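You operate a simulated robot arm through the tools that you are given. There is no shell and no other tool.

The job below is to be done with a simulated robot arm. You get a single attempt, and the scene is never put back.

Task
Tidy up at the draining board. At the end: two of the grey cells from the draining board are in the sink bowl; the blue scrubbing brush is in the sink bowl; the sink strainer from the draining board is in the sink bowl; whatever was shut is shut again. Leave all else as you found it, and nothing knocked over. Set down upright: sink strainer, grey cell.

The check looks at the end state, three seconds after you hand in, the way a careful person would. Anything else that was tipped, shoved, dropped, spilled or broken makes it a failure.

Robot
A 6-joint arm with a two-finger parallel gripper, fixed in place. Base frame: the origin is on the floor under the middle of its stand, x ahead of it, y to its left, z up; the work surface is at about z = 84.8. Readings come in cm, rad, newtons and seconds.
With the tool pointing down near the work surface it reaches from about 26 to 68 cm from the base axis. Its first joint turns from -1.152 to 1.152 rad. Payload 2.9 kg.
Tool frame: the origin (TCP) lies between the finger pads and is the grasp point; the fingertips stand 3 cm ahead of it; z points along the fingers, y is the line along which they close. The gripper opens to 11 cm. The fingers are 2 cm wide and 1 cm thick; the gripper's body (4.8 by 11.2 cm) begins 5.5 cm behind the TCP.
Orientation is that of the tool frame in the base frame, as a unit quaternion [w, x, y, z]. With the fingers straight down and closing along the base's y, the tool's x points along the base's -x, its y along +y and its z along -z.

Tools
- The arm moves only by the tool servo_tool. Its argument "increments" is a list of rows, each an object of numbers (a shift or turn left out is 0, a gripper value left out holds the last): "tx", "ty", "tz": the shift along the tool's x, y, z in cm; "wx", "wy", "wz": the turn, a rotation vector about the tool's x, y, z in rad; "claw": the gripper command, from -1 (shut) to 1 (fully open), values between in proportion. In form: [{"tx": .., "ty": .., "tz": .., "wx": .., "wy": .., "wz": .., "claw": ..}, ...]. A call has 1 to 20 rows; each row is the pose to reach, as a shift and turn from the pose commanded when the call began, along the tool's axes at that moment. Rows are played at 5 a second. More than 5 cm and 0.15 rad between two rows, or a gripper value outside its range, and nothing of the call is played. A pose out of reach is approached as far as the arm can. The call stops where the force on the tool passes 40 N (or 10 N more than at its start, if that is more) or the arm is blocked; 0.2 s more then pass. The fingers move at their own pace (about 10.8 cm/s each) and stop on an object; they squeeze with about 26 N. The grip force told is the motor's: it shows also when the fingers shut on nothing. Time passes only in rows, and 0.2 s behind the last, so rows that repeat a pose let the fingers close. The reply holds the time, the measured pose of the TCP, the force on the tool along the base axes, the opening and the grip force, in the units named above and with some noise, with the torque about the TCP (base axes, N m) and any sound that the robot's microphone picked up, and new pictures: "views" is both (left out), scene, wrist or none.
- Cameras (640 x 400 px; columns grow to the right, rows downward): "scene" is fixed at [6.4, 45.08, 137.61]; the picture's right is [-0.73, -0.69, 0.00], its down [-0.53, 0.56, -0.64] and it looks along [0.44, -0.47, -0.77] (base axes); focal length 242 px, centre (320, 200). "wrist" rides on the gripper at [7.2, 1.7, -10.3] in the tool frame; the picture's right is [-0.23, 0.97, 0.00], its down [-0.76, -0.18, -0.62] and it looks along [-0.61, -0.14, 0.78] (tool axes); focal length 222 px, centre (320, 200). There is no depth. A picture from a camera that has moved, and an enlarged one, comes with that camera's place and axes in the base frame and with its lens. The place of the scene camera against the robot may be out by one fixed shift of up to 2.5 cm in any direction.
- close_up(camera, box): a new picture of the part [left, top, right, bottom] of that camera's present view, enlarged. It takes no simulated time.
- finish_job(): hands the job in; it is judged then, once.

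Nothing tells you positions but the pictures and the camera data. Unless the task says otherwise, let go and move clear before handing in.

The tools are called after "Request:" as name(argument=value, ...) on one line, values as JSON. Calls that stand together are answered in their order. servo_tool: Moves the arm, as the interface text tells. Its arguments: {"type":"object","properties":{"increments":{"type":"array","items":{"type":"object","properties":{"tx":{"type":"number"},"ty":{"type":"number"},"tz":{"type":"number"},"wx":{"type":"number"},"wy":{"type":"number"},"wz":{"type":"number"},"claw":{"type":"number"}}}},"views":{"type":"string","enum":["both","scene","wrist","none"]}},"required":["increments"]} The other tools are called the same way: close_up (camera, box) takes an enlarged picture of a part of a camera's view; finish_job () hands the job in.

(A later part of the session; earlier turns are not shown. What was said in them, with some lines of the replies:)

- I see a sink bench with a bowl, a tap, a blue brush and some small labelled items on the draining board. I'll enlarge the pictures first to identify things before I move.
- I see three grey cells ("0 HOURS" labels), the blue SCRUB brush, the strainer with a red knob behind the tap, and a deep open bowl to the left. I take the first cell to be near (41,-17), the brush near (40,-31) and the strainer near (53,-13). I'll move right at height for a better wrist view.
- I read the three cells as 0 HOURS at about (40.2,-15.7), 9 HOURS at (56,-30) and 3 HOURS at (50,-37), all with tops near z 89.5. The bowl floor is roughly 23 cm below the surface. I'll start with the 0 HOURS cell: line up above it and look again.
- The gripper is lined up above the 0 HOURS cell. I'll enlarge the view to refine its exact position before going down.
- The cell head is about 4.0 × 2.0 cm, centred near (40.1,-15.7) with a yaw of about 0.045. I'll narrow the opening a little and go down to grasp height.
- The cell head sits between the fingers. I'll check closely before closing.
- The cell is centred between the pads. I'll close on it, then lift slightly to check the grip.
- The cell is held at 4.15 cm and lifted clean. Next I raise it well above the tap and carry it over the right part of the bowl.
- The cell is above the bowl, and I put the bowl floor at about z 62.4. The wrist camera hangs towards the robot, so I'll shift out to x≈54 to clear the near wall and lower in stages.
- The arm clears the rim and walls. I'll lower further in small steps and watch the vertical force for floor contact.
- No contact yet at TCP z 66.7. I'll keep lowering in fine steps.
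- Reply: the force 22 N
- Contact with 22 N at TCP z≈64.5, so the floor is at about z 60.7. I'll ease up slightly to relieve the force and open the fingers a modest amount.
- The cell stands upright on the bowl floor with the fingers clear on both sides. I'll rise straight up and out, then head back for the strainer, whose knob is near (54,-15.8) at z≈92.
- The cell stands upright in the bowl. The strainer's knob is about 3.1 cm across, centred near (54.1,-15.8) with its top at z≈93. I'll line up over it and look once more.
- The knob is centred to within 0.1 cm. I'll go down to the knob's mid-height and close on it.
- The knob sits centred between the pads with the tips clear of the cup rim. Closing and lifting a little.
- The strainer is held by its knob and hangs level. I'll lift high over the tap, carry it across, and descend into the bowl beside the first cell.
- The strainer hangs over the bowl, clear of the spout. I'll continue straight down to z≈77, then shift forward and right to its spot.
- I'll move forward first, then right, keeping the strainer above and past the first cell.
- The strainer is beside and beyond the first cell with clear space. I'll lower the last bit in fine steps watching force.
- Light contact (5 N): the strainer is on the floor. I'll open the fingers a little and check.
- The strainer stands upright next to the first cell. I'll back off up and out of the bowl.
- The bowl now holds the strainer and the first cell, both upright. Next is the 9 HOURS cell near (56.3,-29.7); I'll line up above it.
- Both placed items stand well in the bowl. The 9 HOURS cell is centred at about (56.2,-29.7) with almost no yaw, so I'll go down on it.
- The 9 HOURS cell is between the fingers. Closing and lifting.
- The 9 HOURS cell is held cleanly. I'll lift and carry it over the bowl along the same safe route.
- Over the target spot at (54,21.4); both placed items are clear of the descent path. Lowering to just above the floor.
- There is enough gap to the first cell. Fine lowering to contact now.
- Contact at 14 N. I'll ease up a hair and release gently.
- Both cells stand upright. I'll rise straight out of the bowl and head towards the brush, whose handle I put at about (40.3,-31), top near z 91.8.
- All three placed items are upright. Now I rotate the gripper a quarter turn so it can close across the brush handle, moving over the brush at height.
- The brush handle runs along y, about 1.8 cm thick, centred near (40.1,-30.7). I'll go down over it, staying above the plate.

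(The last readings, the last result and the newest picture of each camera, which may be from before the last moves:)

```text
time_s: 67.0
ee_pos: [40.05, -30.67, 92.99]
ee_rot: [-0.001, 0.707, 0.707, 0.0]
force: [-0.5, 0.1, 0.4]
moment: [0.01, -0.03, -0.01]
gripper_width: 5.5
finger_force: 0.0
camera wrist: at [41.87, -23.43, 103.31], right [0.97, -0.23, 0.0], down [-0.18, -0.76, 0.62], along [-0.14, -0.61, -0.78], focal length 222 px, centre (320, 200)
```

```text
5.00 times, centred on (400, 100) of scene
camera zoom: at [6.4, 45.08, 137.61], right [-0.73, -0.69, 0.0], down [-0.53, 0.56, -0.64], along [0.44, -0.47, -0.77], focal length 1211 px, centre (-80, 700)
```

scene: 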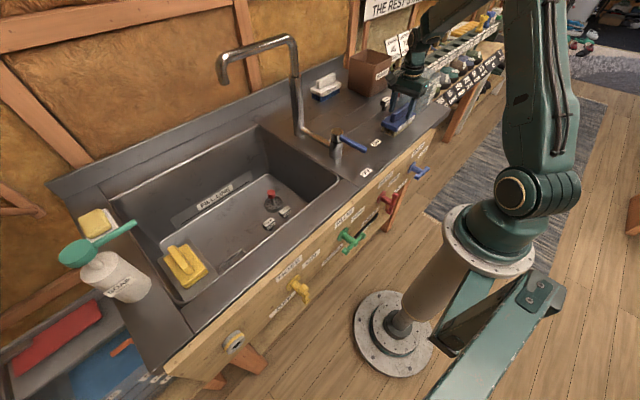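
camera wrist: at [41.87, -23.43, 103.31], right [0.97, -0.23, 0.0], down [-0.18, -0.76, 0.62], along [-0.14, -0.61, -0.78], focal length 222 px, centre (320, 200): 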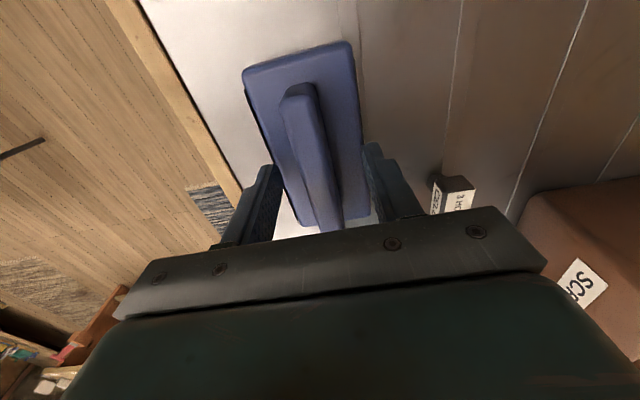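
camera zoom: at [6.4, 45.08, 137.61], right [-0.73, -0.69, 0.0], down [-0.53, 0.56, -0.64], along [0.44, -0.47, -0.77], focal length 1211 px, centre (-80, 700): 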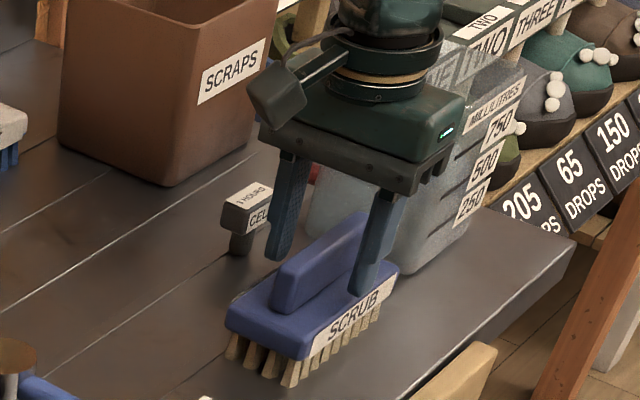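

The fingers straddle the handle, with tips about 1 cm above the plate. I'll narrow the opening, go down the last 0.8 cm, and close on the handle.

Request:
servo_tool(increments=[{"claw": -0.3}, {"claw": -0.3}, {"tz": 0.3, "claw": -0.3}, {"tz": 0.5, "claw": -0.3}, {"tz": 0.7, "claw": -0.3}, {"tz": 0.7, "claw": -0.3}], views="none")

Request:
close_up(camera="scene", box=[350, 60, 450, 140])

Request:
close_up(camera="wrist", box=[200, 60, 440, 230])

```text
time_s: 68.4
ee_pos: [40.2, -30.7, 92.32]
ee_rot: [-0.001, 0.707, 0.707, 0.0]
force: [-0.2, 0.3, 0.2]
moment: [-0.01, 0.04, 0.03]
gripper_width: 3.83
finger_force: 0.3
```

```text
5.00 times, centred on (400, 100) of scene
camera zoom: at [6.4, 45.08, 137.61], right [-0.73, -0.69, 0.0], down [-0.53, 0.56, -0.64], along [0.44, -0.47, -0.77], focal length 1211 px, centre (-80, 700)
```

zoom: 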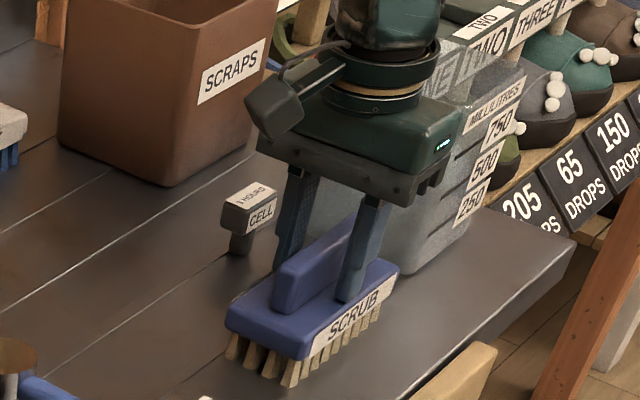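

```text
2.35 times, centred on (320, 145) of wrist
camera zoom: at [41.84, -23.4, 102.62], right [0.97, -0.23, 0.0], down [-0.18, -0.76, 0.62], along [-0.14, -0.61, -0.78], focal length 523 px, centre (320, 329)
```

zoom: 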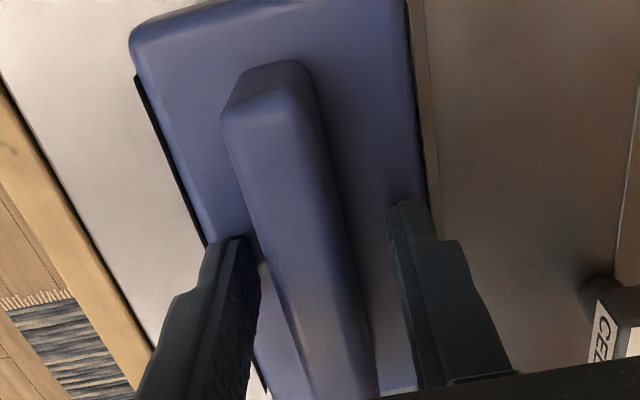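

The handle is centred between the fingertips, above the plate. Closing and lifting slightly.

Request:
servo_tool(increments=[{"claw": -1}, {"claw": -1}, {"claw": -1}, {"claw": -1}, {"tz": -0.5}, {"tz": -1.5}, {"tz": -2.5}, {"tz": -2.5}])

Request:
close_up(camera="scene", box=[350, 60, 450, 140])

Request:
close_up(camera="wrist", box=[200, 60, 440, 230])

```text
time_s: 70.2
ee_pos: [39.9, -30.75, 94.81]
ee_rot: [-0.001, 0.707, 0.707, 0.0]
force: [0.6, 0.2, -1.7]
moment: [-0.03, -0.01, 0.0]
gripper_width: 1.77
finger_force: 26.3
camera wrist: at [41.78, -23.33, 105.12], right [0.97, -0.23, 0.0], down [-0.18, -0.76, 0.62], along [-0.14, -0.61, -0.78], focal length 222 px, centre (320, 200)
```

scene: 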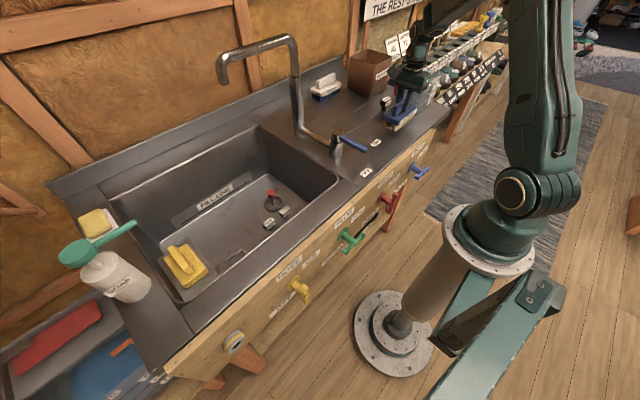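
wrist: 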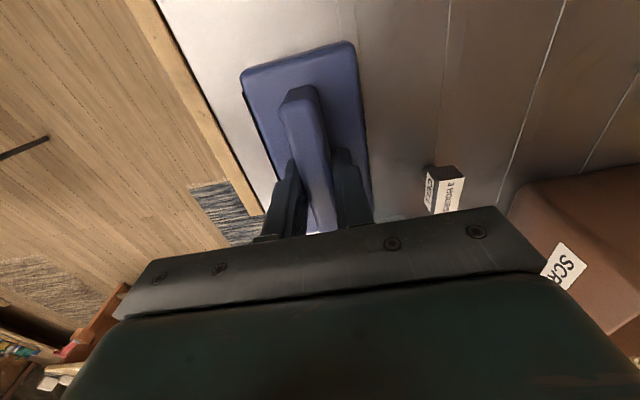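

```text
5.00 times, centred on (400, 100) of scene
camera zoom: at [6.4, 45.08, 137.61], right [-0.73, -0.69, 0.0], down [-0.53, 0.56, -0.64], along [0.44, -0.47, -0.77], focal length 1211 px, centre (-80, 700)
```

zoom: 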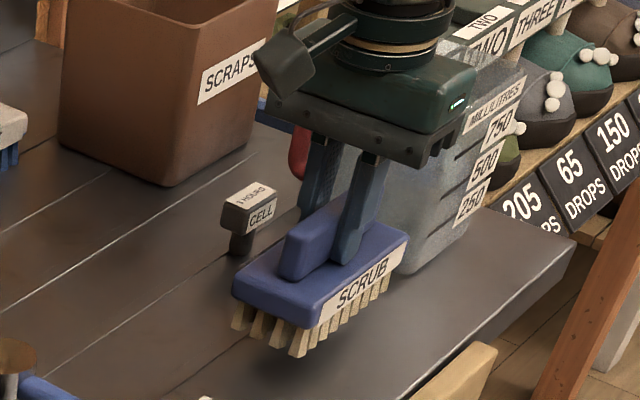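

```text
2.35 times, centred on (320, 145) of wrist
camera zoom: at [41.78, -23.33, 105.12], right [0.97, -0.23, 0.0], down [-0.18, -0.76, 0.62], along [-0.14, -0.61, -0.78], focal length 523 px, centre (320, 329)
```

zoom: 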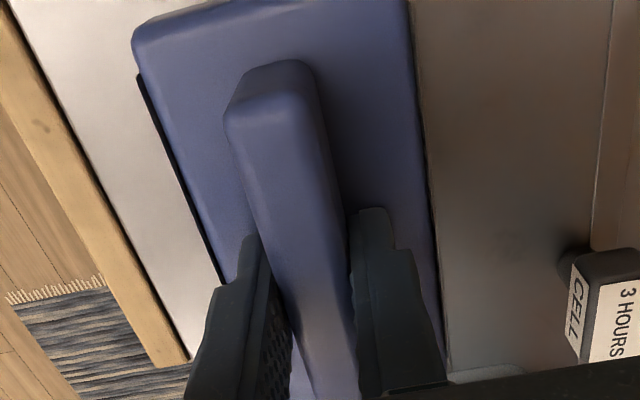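

The brush is held level by the handle. I'll lift it high and carry it to the bowl, turning the gripper back on the way.

Request:
servo_tool(increments=[{"tz": -4}, {"tz": -8}, {"tz": -12}, {"tz": -15.2, "tx": 1}, {"tz": -15.2, "tx": 5}, {"tz": -15.2, "tx": 9}, {"tz": -15.2, "tx": 13, "ty": 0.5, "wz": -0.143}, {"tz": -15.2, "tx": 17, "ty": 1, "wz": -0.286}, {"tz": -15.2, "tx": 21, "ty": 2, "wz": -0.429}, {"tz": -15.2, "tx": 25, "ty": 3, "wz": -0.571}, {"tz": -15.2, "tx": 29, "ty": 4, "wz": -0.714}, {"tz": -15.2, "tx": 33, "ty": 5, "wz": -0.857}, {"tz": -15.2, "tx": 37, "ty": 6, "wz": -1.0}, {"tz": -15.2, "tx": 41, "ty": 7, "wz": -1.142}, {"tz": -15.2, "tx": 45, "ty": 8, "wz": -1.285}, {"tz": -15.2, "tx": 49, "ty": 9, "wz": -1.428}, {"tz": -15.2, "tx": 53, "ty": 10, "wz": -1.5708}, {"tz": -15.2, "tx": 57, "ty": 11.5, "wz": -1.5708}, {"tz": -15.2, "tx": 60.2, "ty": 13.5, "wz": -1.5708}, {"tz": -15.2, "tx": 60.2, "ty": 13.5, "wz": -1.5708}])

Request:
close_up(camera="wrist", box=[160, 0, 560, 240])

```text
time_s: 74.4
ee_pos: [53.57, 29.7, 110.08]
ee_rot: [-0.001, 0.0, 1.0, -0.001]
force: [-0.2, 0.2, -1.3]
moment: [-0.03, 0.02, 0.0]
gripper_width: 1.77
finger_force: 25.7
camera wrist: at [46.31, 31.45, 120.29], right [0.23, 0.97, 0.0], down [0.76, -0.18, 0.62], along [0.61, -0.14, -0.78], focal length 222 px, centre (320, 200)
```

scene: 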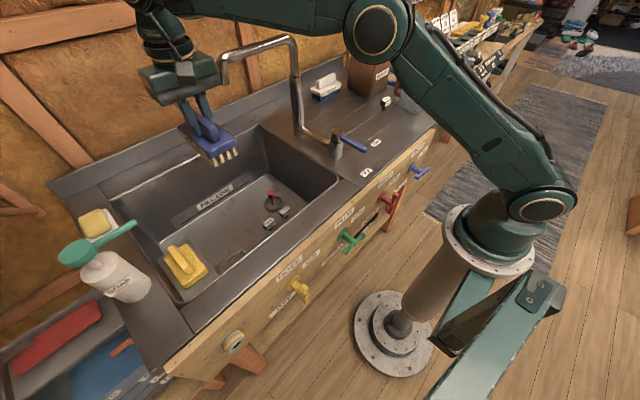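
wrist: 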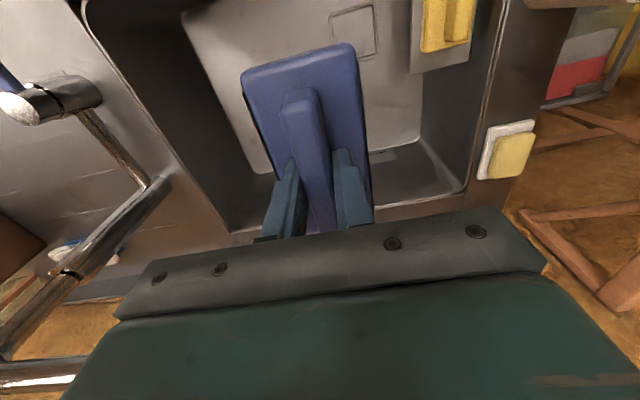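

```text
1.60 times, centred on (360, 120) of wrist
camera zoom: at [46.31, 31.45, 120.29], right [0.23, 0.97, 0.0], down [0.76, -0.18, 0.62], along [0.61, -0.14, -0.78], focal length 355 px, centre (256, 328)
```

zoom: 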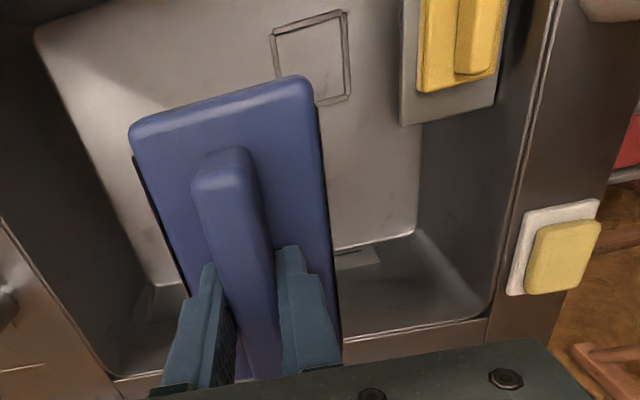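

The brush is over the bowl between the second cell and the drain frame, and nothing lies below it. I'll lower it in stages.

Request:
servo_tool(increments=[{"tx": -0.5, "tz": 4}, {"tx": -1, "tz": 8}, {"tx": -1, "tz": 12}, {"tx": -1, "tz": 16}, {"tx": -1, "tz": 20}, {"tx": -1, "tz": 24}, {"tx": -1, "tz": 28}, {"tx": -1, "tz": 32}, {"tx": -1, "tz": 35}, {"tx": -1, "tz": 35}])

Request:
close_up(camera="scene", box=[180, 120, 340, 240])

```text
time_s: 76.6
ee_pos: [54.65, 29.53, 74.84]
ee_rot: [-0.001, -0.001, 1.0, 0.0]
force: [0.6, -0.2, -0.5]
moment: [0.0, 0.0, 0.01]
gripper_width: 1.75
finger_force: 26.1
camera wrist: at [47.45, 31.31, 85.19], right [0.23, 0.97, 0.0], down [0.76, -0.18, 0.62], along [0.61, -0.14, -0.78], focal length 222 px, centre (320, 200)
```

scene: 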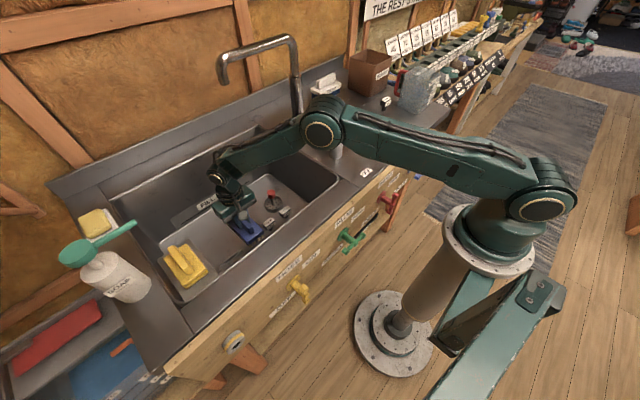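
wrist: 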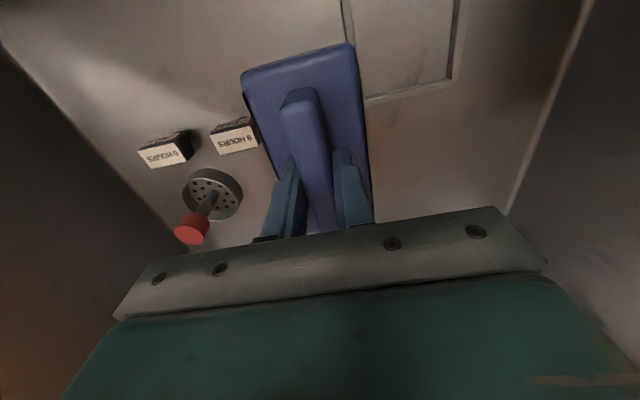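

```text
3.33 times, centred on (260, 180) of scene
camera zoom: at [6.4, 45.09, 137.61], right [-0.73, -0.69, 0.0], down [-0.53, 0.56, -0.64], along [0.44, -0.47, -0.77], focal length 808 px, centre (520, 267)
```

zoom: 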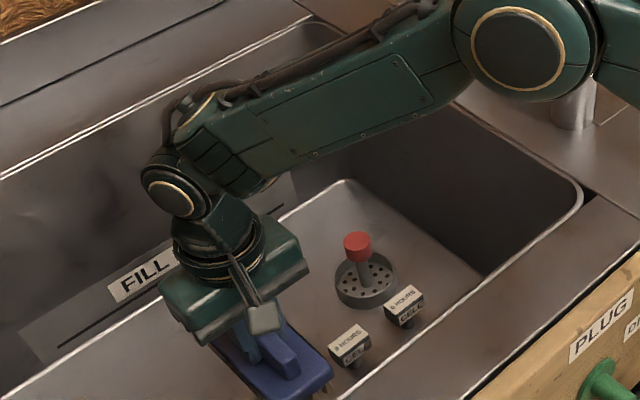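

The brush has room on both sides; I'll shift it 0.8 cm away from the drain frame and lower to just above the floor.

Request:
servo_tool(increments=[{"ty": -0.8, "tz": 1}, {"ty": -0.8, "tz": 3.5}, {"ty": -0.8, "tz": 5.5}, {"ty": -0.8, "tz": 6}, {"ty": -0.8, "tz": 6.2}, {"ty": -0.8, "tz": 6.2}], views="wrist")

```text
time_s: 78.0
ee_pos: [54.54, 28.67, 68.78]
ee_rot: [0.0, 0.0, 1.0, 0.0]
force: [0.6, -0.6, -1.2]
moment: [0.03, 0.0, -0.01]
gripper_width: 1.76
finger_force: 25.9
camera wrist: at [47.45, 30.48, 79.05], right [0.23, 0.97, 0.0], down [0.76, -0.18, 0.62], along [0.61, -0.14, -0.78], focal length 222 px, centre (320, 200)
```

wrist: 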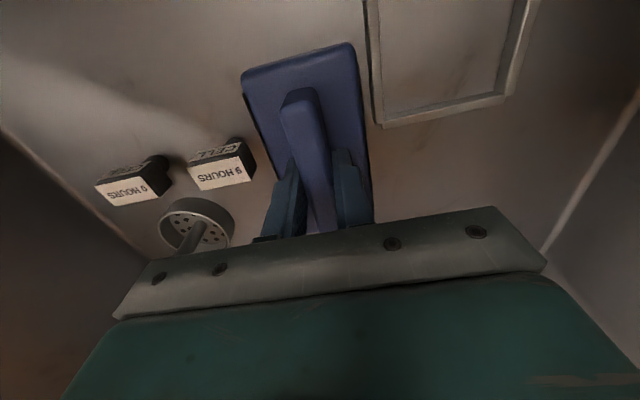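

Request:
servo_tool(increments=[{"tz": 0.15}, {"tz": 0.3}, {"tz": 0.45}, {"tz": 0.5}, {"tz": 0.5}], views="none")

```text
time_s: 79.2
ee_pos: [54.59, 28.7, 68.29]
ee_rot: [0.0, 0.0, 1.0, 0.0]
force: [-0.9, 0.6, -1.6]
moment: [0.0, -0.01, 0.0]
gripper_width: 1.77
finger_force: 26.1
```

Request:
servo_tool(increments=[{"tz": 0.1}, {"tz": 0.2}, {"tz": 0.25}, {"tz": 0.25}], views="none")

```text
time_s: 80.2
ee_pos: [54.71, 28.64, 68.23]
ee_rot: [0.0, -0.001, 1.0, 0.001]
force: [-6.6, 0.4, 24.5]
moment: [-0.17, 0.71, -0.04]
gripper_width: 1.79
finger_force: 25.6
```

Contact reached. I'll ease up slightly and release the handle gently.

Request:
servo_tool(increments=[{"tz": -0.1}, {"tz": -0.15}, {"tz": -0.15, "claw": -0.55}, {"tz": -0.15, "claw": -0.4}, {"tz": -0.15, "claw": -0.35}, {"tz": -0.15, "claw": -0.35}], views="wrist")

Request:
close_up(camera="wrist", box=[200, 60, 440, 230])

```text
time_s: 81.6
ee_pos: [54.52, 28.56, 68.24]
ee_rot: [0.0, 0.001, 1.0, 0.0]
force: [1.0, -2.4, 14.8]
moment: [-0.02, 0.01, 0.01]
gripper_width: 3.19
finger_force: 0.0
camera wrist: at [47.43, 30.33, 78.53], right [0.23, 0.97, 0.0], down [0.76, -0.18, 0.62], along [0.61, -0.14, -0.78], focal length 222 px, centre (320, 200)
```

wrist: 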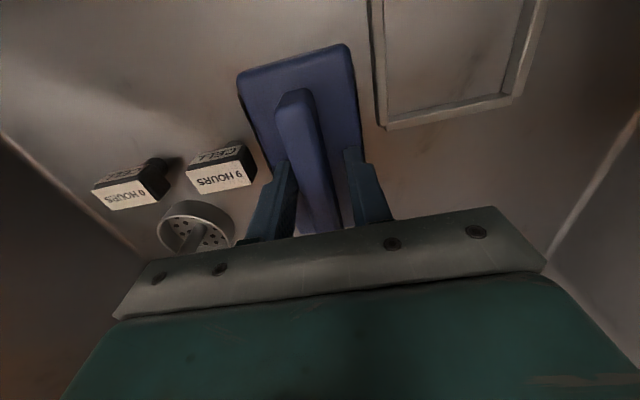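

```text
2.35 times, centred on (320, 145) of wrist
camera zoom: at [47.43, 30.33, 78.53], right [0.23, 0.97, 0.0], down [0.76, -0.18, 0.62], along [0.61, -0.14, -0.78], focal length 523 px, centre (320, 329)
```

zoom: 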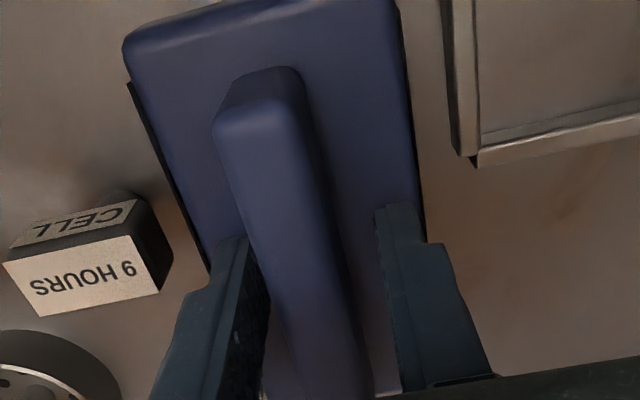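

The handle is free, but the tips are resting on the plate (15 N). I'll rise straight up slowly and check that nothing catches.

Request:
servo_tool(increments=[{"tz": -0.3}, {"tz": -0.8}, {"tz": -1.5}, {"tz": -3}, {"tz": -5}, {"tz": -5}], views="wrist")

Request:
close_up(camera="wrist", box=[60, 0, 460, 240])

```text
time_s: 83.0
ee_pos: [54.48, 28.72, 73.25]
ee_rot: [-0.001, 0.0, 1.0, 0.001]
force: [0.1, -0.4, -0.5]
moment: [-0.01, -0.02, 0.02]
gripper_width: 3.58
finger_force: 0.1
camera wrist: at [47.33, 30.52, 83.54], right [0.23, 0.97, 0.0], down [0.76, -0.18, 0.62], along [0.61, -0.14, -0.78], focal length 222 px, centre (320, 200)
```

wrist: 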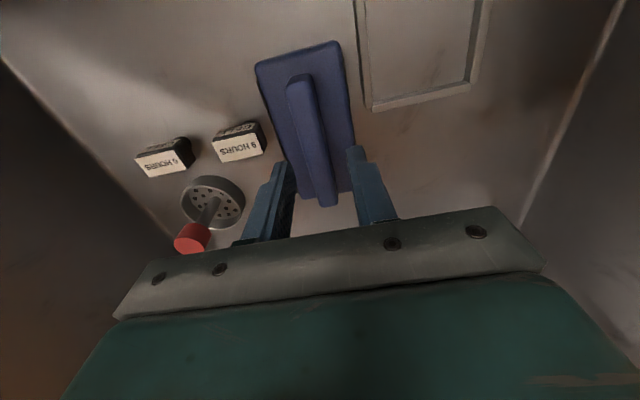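

```text
1.60 times, centred on (260, 120) of wrist
camera zoom: at [47.33, 30.52, 83.54], right [0.23, 0.97, 0.0], down [0.76, -0.18, 0.62], along [0.61, -0.14, -0.78], focal length 355 px, centre (416, 328)
```

zoom: 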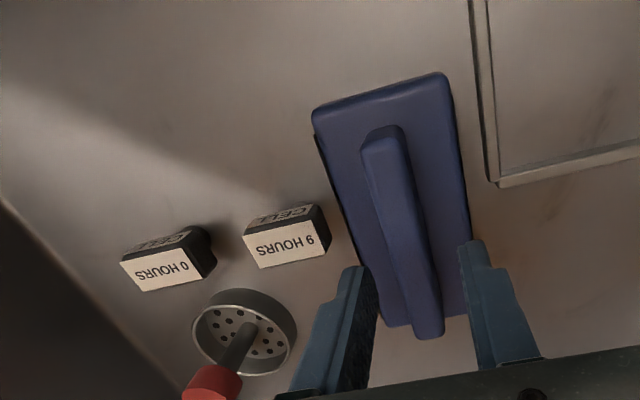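

The brush stands free in the bowl. I'll rise out and return near the starting pose, then inspect everything.

Request:
servo_tool(increments=[{"tz": -4}, {"tz": -8}, {"tz": -12}, {"tz": -16}, {"tz": -20}, {"tz": -24, "tx": 1}, {"tz": -28, "tx": 3}, {"tz": -32, "tx": 5}, {"tz": -34.5, "tx": 8}, {"tz": -34.5, "tx": 10, "ty": -4}, {"tz": -34.5, "tx": 12, "ty": -8}, {"tz": -34.5, "tx": 13.5, "ty": -12}, {"tz": -34.5, "tx": 13.8, "ty": -16}, {"tz": -34.5, "tx": 13.8, "ty": -20}, {"tz": -34.5, "tx": 13.8, "ty": -24}, {"tz": -34.5, "tx": 13.8, "ty": -25.3}, {"tz": -34.5, "tx": 13.8, "ty": -25.3}])

Request:
close_up(camera="scene", box=[200, 160, 320, 260])

Request:
close_up(camera="scene", box=[300, 50, 460, 160])

Request:
close_up(camera="wrist", box=[320, 0, 640, 220])

Request:
close_up(camera="scene", box=[260, 140, 440, 300])

```text
time_s: 86.6
ee_pos: [40.74, 3.32, 107.67]
ee_rot: [0.001, 0.0, 1.0, 0.0]
force: [0.3, -0.5, -0.5]
moment: [0.0, -0.01, -0.03]
gripper_width: 3.58
finger_force: 0.2
camera wrist: at [33.65, 5.1, 117.99], right [0.23, 0.97, 0.0], down [0.76, -0.18, 0.62], along [0.61, -0.14, -0.78], focal length 222 px, centre (320, 200)
```

scene: 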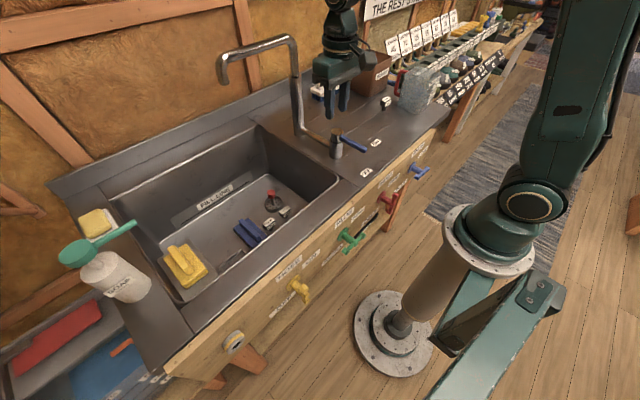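
wrist: 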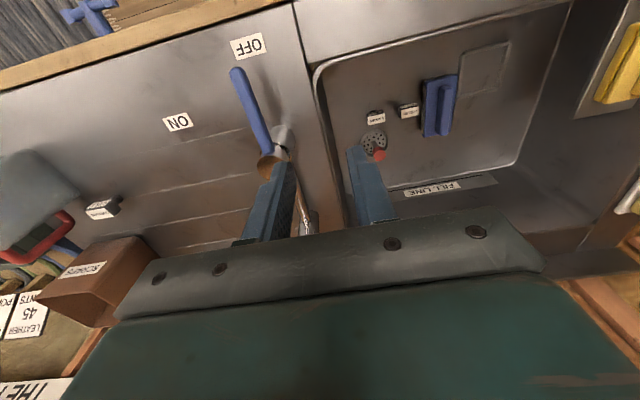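

```text
4.00 times, centred on (260, 210) of scene
camera zoom: at [6.4, 45.08, 137.61], right [-0.73, -0.69, 0.0], down [-0.53, 0.56, -0.64], along [0.44, -0.47, -0.77], focal length 969 px, centre (560, 160)
```

zoom: 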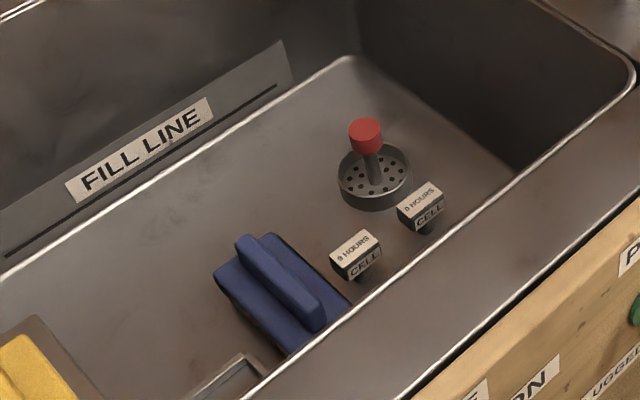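

```text
3.64 times, centred on (380, 105) of scene
camera zoom: at [6.4, 45.08, 137.61], right [-0.73, -0.69, 0.0], down [-0.53, 0.56, -0.64], along [0.44, -0.47, -0.77], focal length 881 px, centre (102, 546)
```

zoom: 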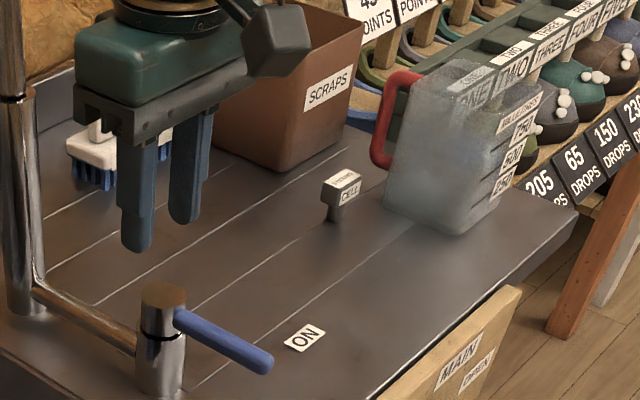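

```text
1.82 times, centred on (480, 110) of wrist
camera zoom: at [33.65, 5.1, 117.99], right [0.23, 0.97, 0.0], down [0.76, -0.18, 0.62], along [0.61, -0.14, -0.78], focal length 404 px, centre (29, 364)
```

zoom: 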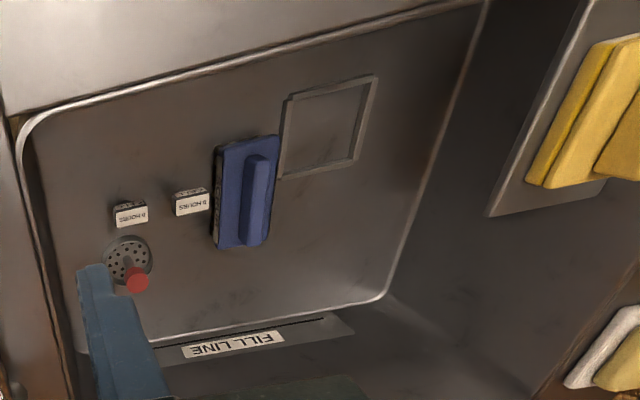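

```text
2.50 times, centred on (350, 220) of scene
camera zoom: at [6.4, 45.08, 137.61], right [-0.73, -0.69, 0.0], down [-0.53, 0.56, -0.64], along [0.44, -0.47, -0.77], focal length 606 px, centre (245, 150)
```

zoom: 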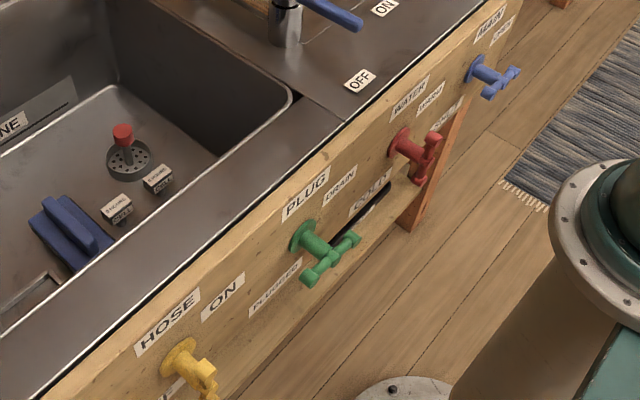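

The brush, the strainer and two cells (0 HOURS and 9 HOURS) are in the bowl, with the strainer and cells upright. The 3 HOURS cell, jug, paint brush, scraps bin and tap lever look unchanged. Nothing was opened, and the gripper is empty and clear, so I'm handing in.

Request:
finish_job()

```text
The job is handed in.
```

The job is handed in, and I don't have the result of the check. The final pictures showed all four items in the sink bowl:

- **Grey cells:** the 0 HOURS and 9 HOURS cells are standing upright. The 3 HOURS cell stays on the draining board where it was.
- **Sink strainer:** it is standing upright, just beyond the 0 HOURS cell.
- **Blue scrubbing brush:** it is resting bristles down, between the 9 HOURS cell and the square frame on the bowl floor. The fingertips pressed on its plate with about 15 N as I let go; it did not tip.

I didn't open anything, so there was nothing to shut again. The jug, paint brush, scraps bin and tap lever looked unchanged. The gripper is empty and back near its starting position.
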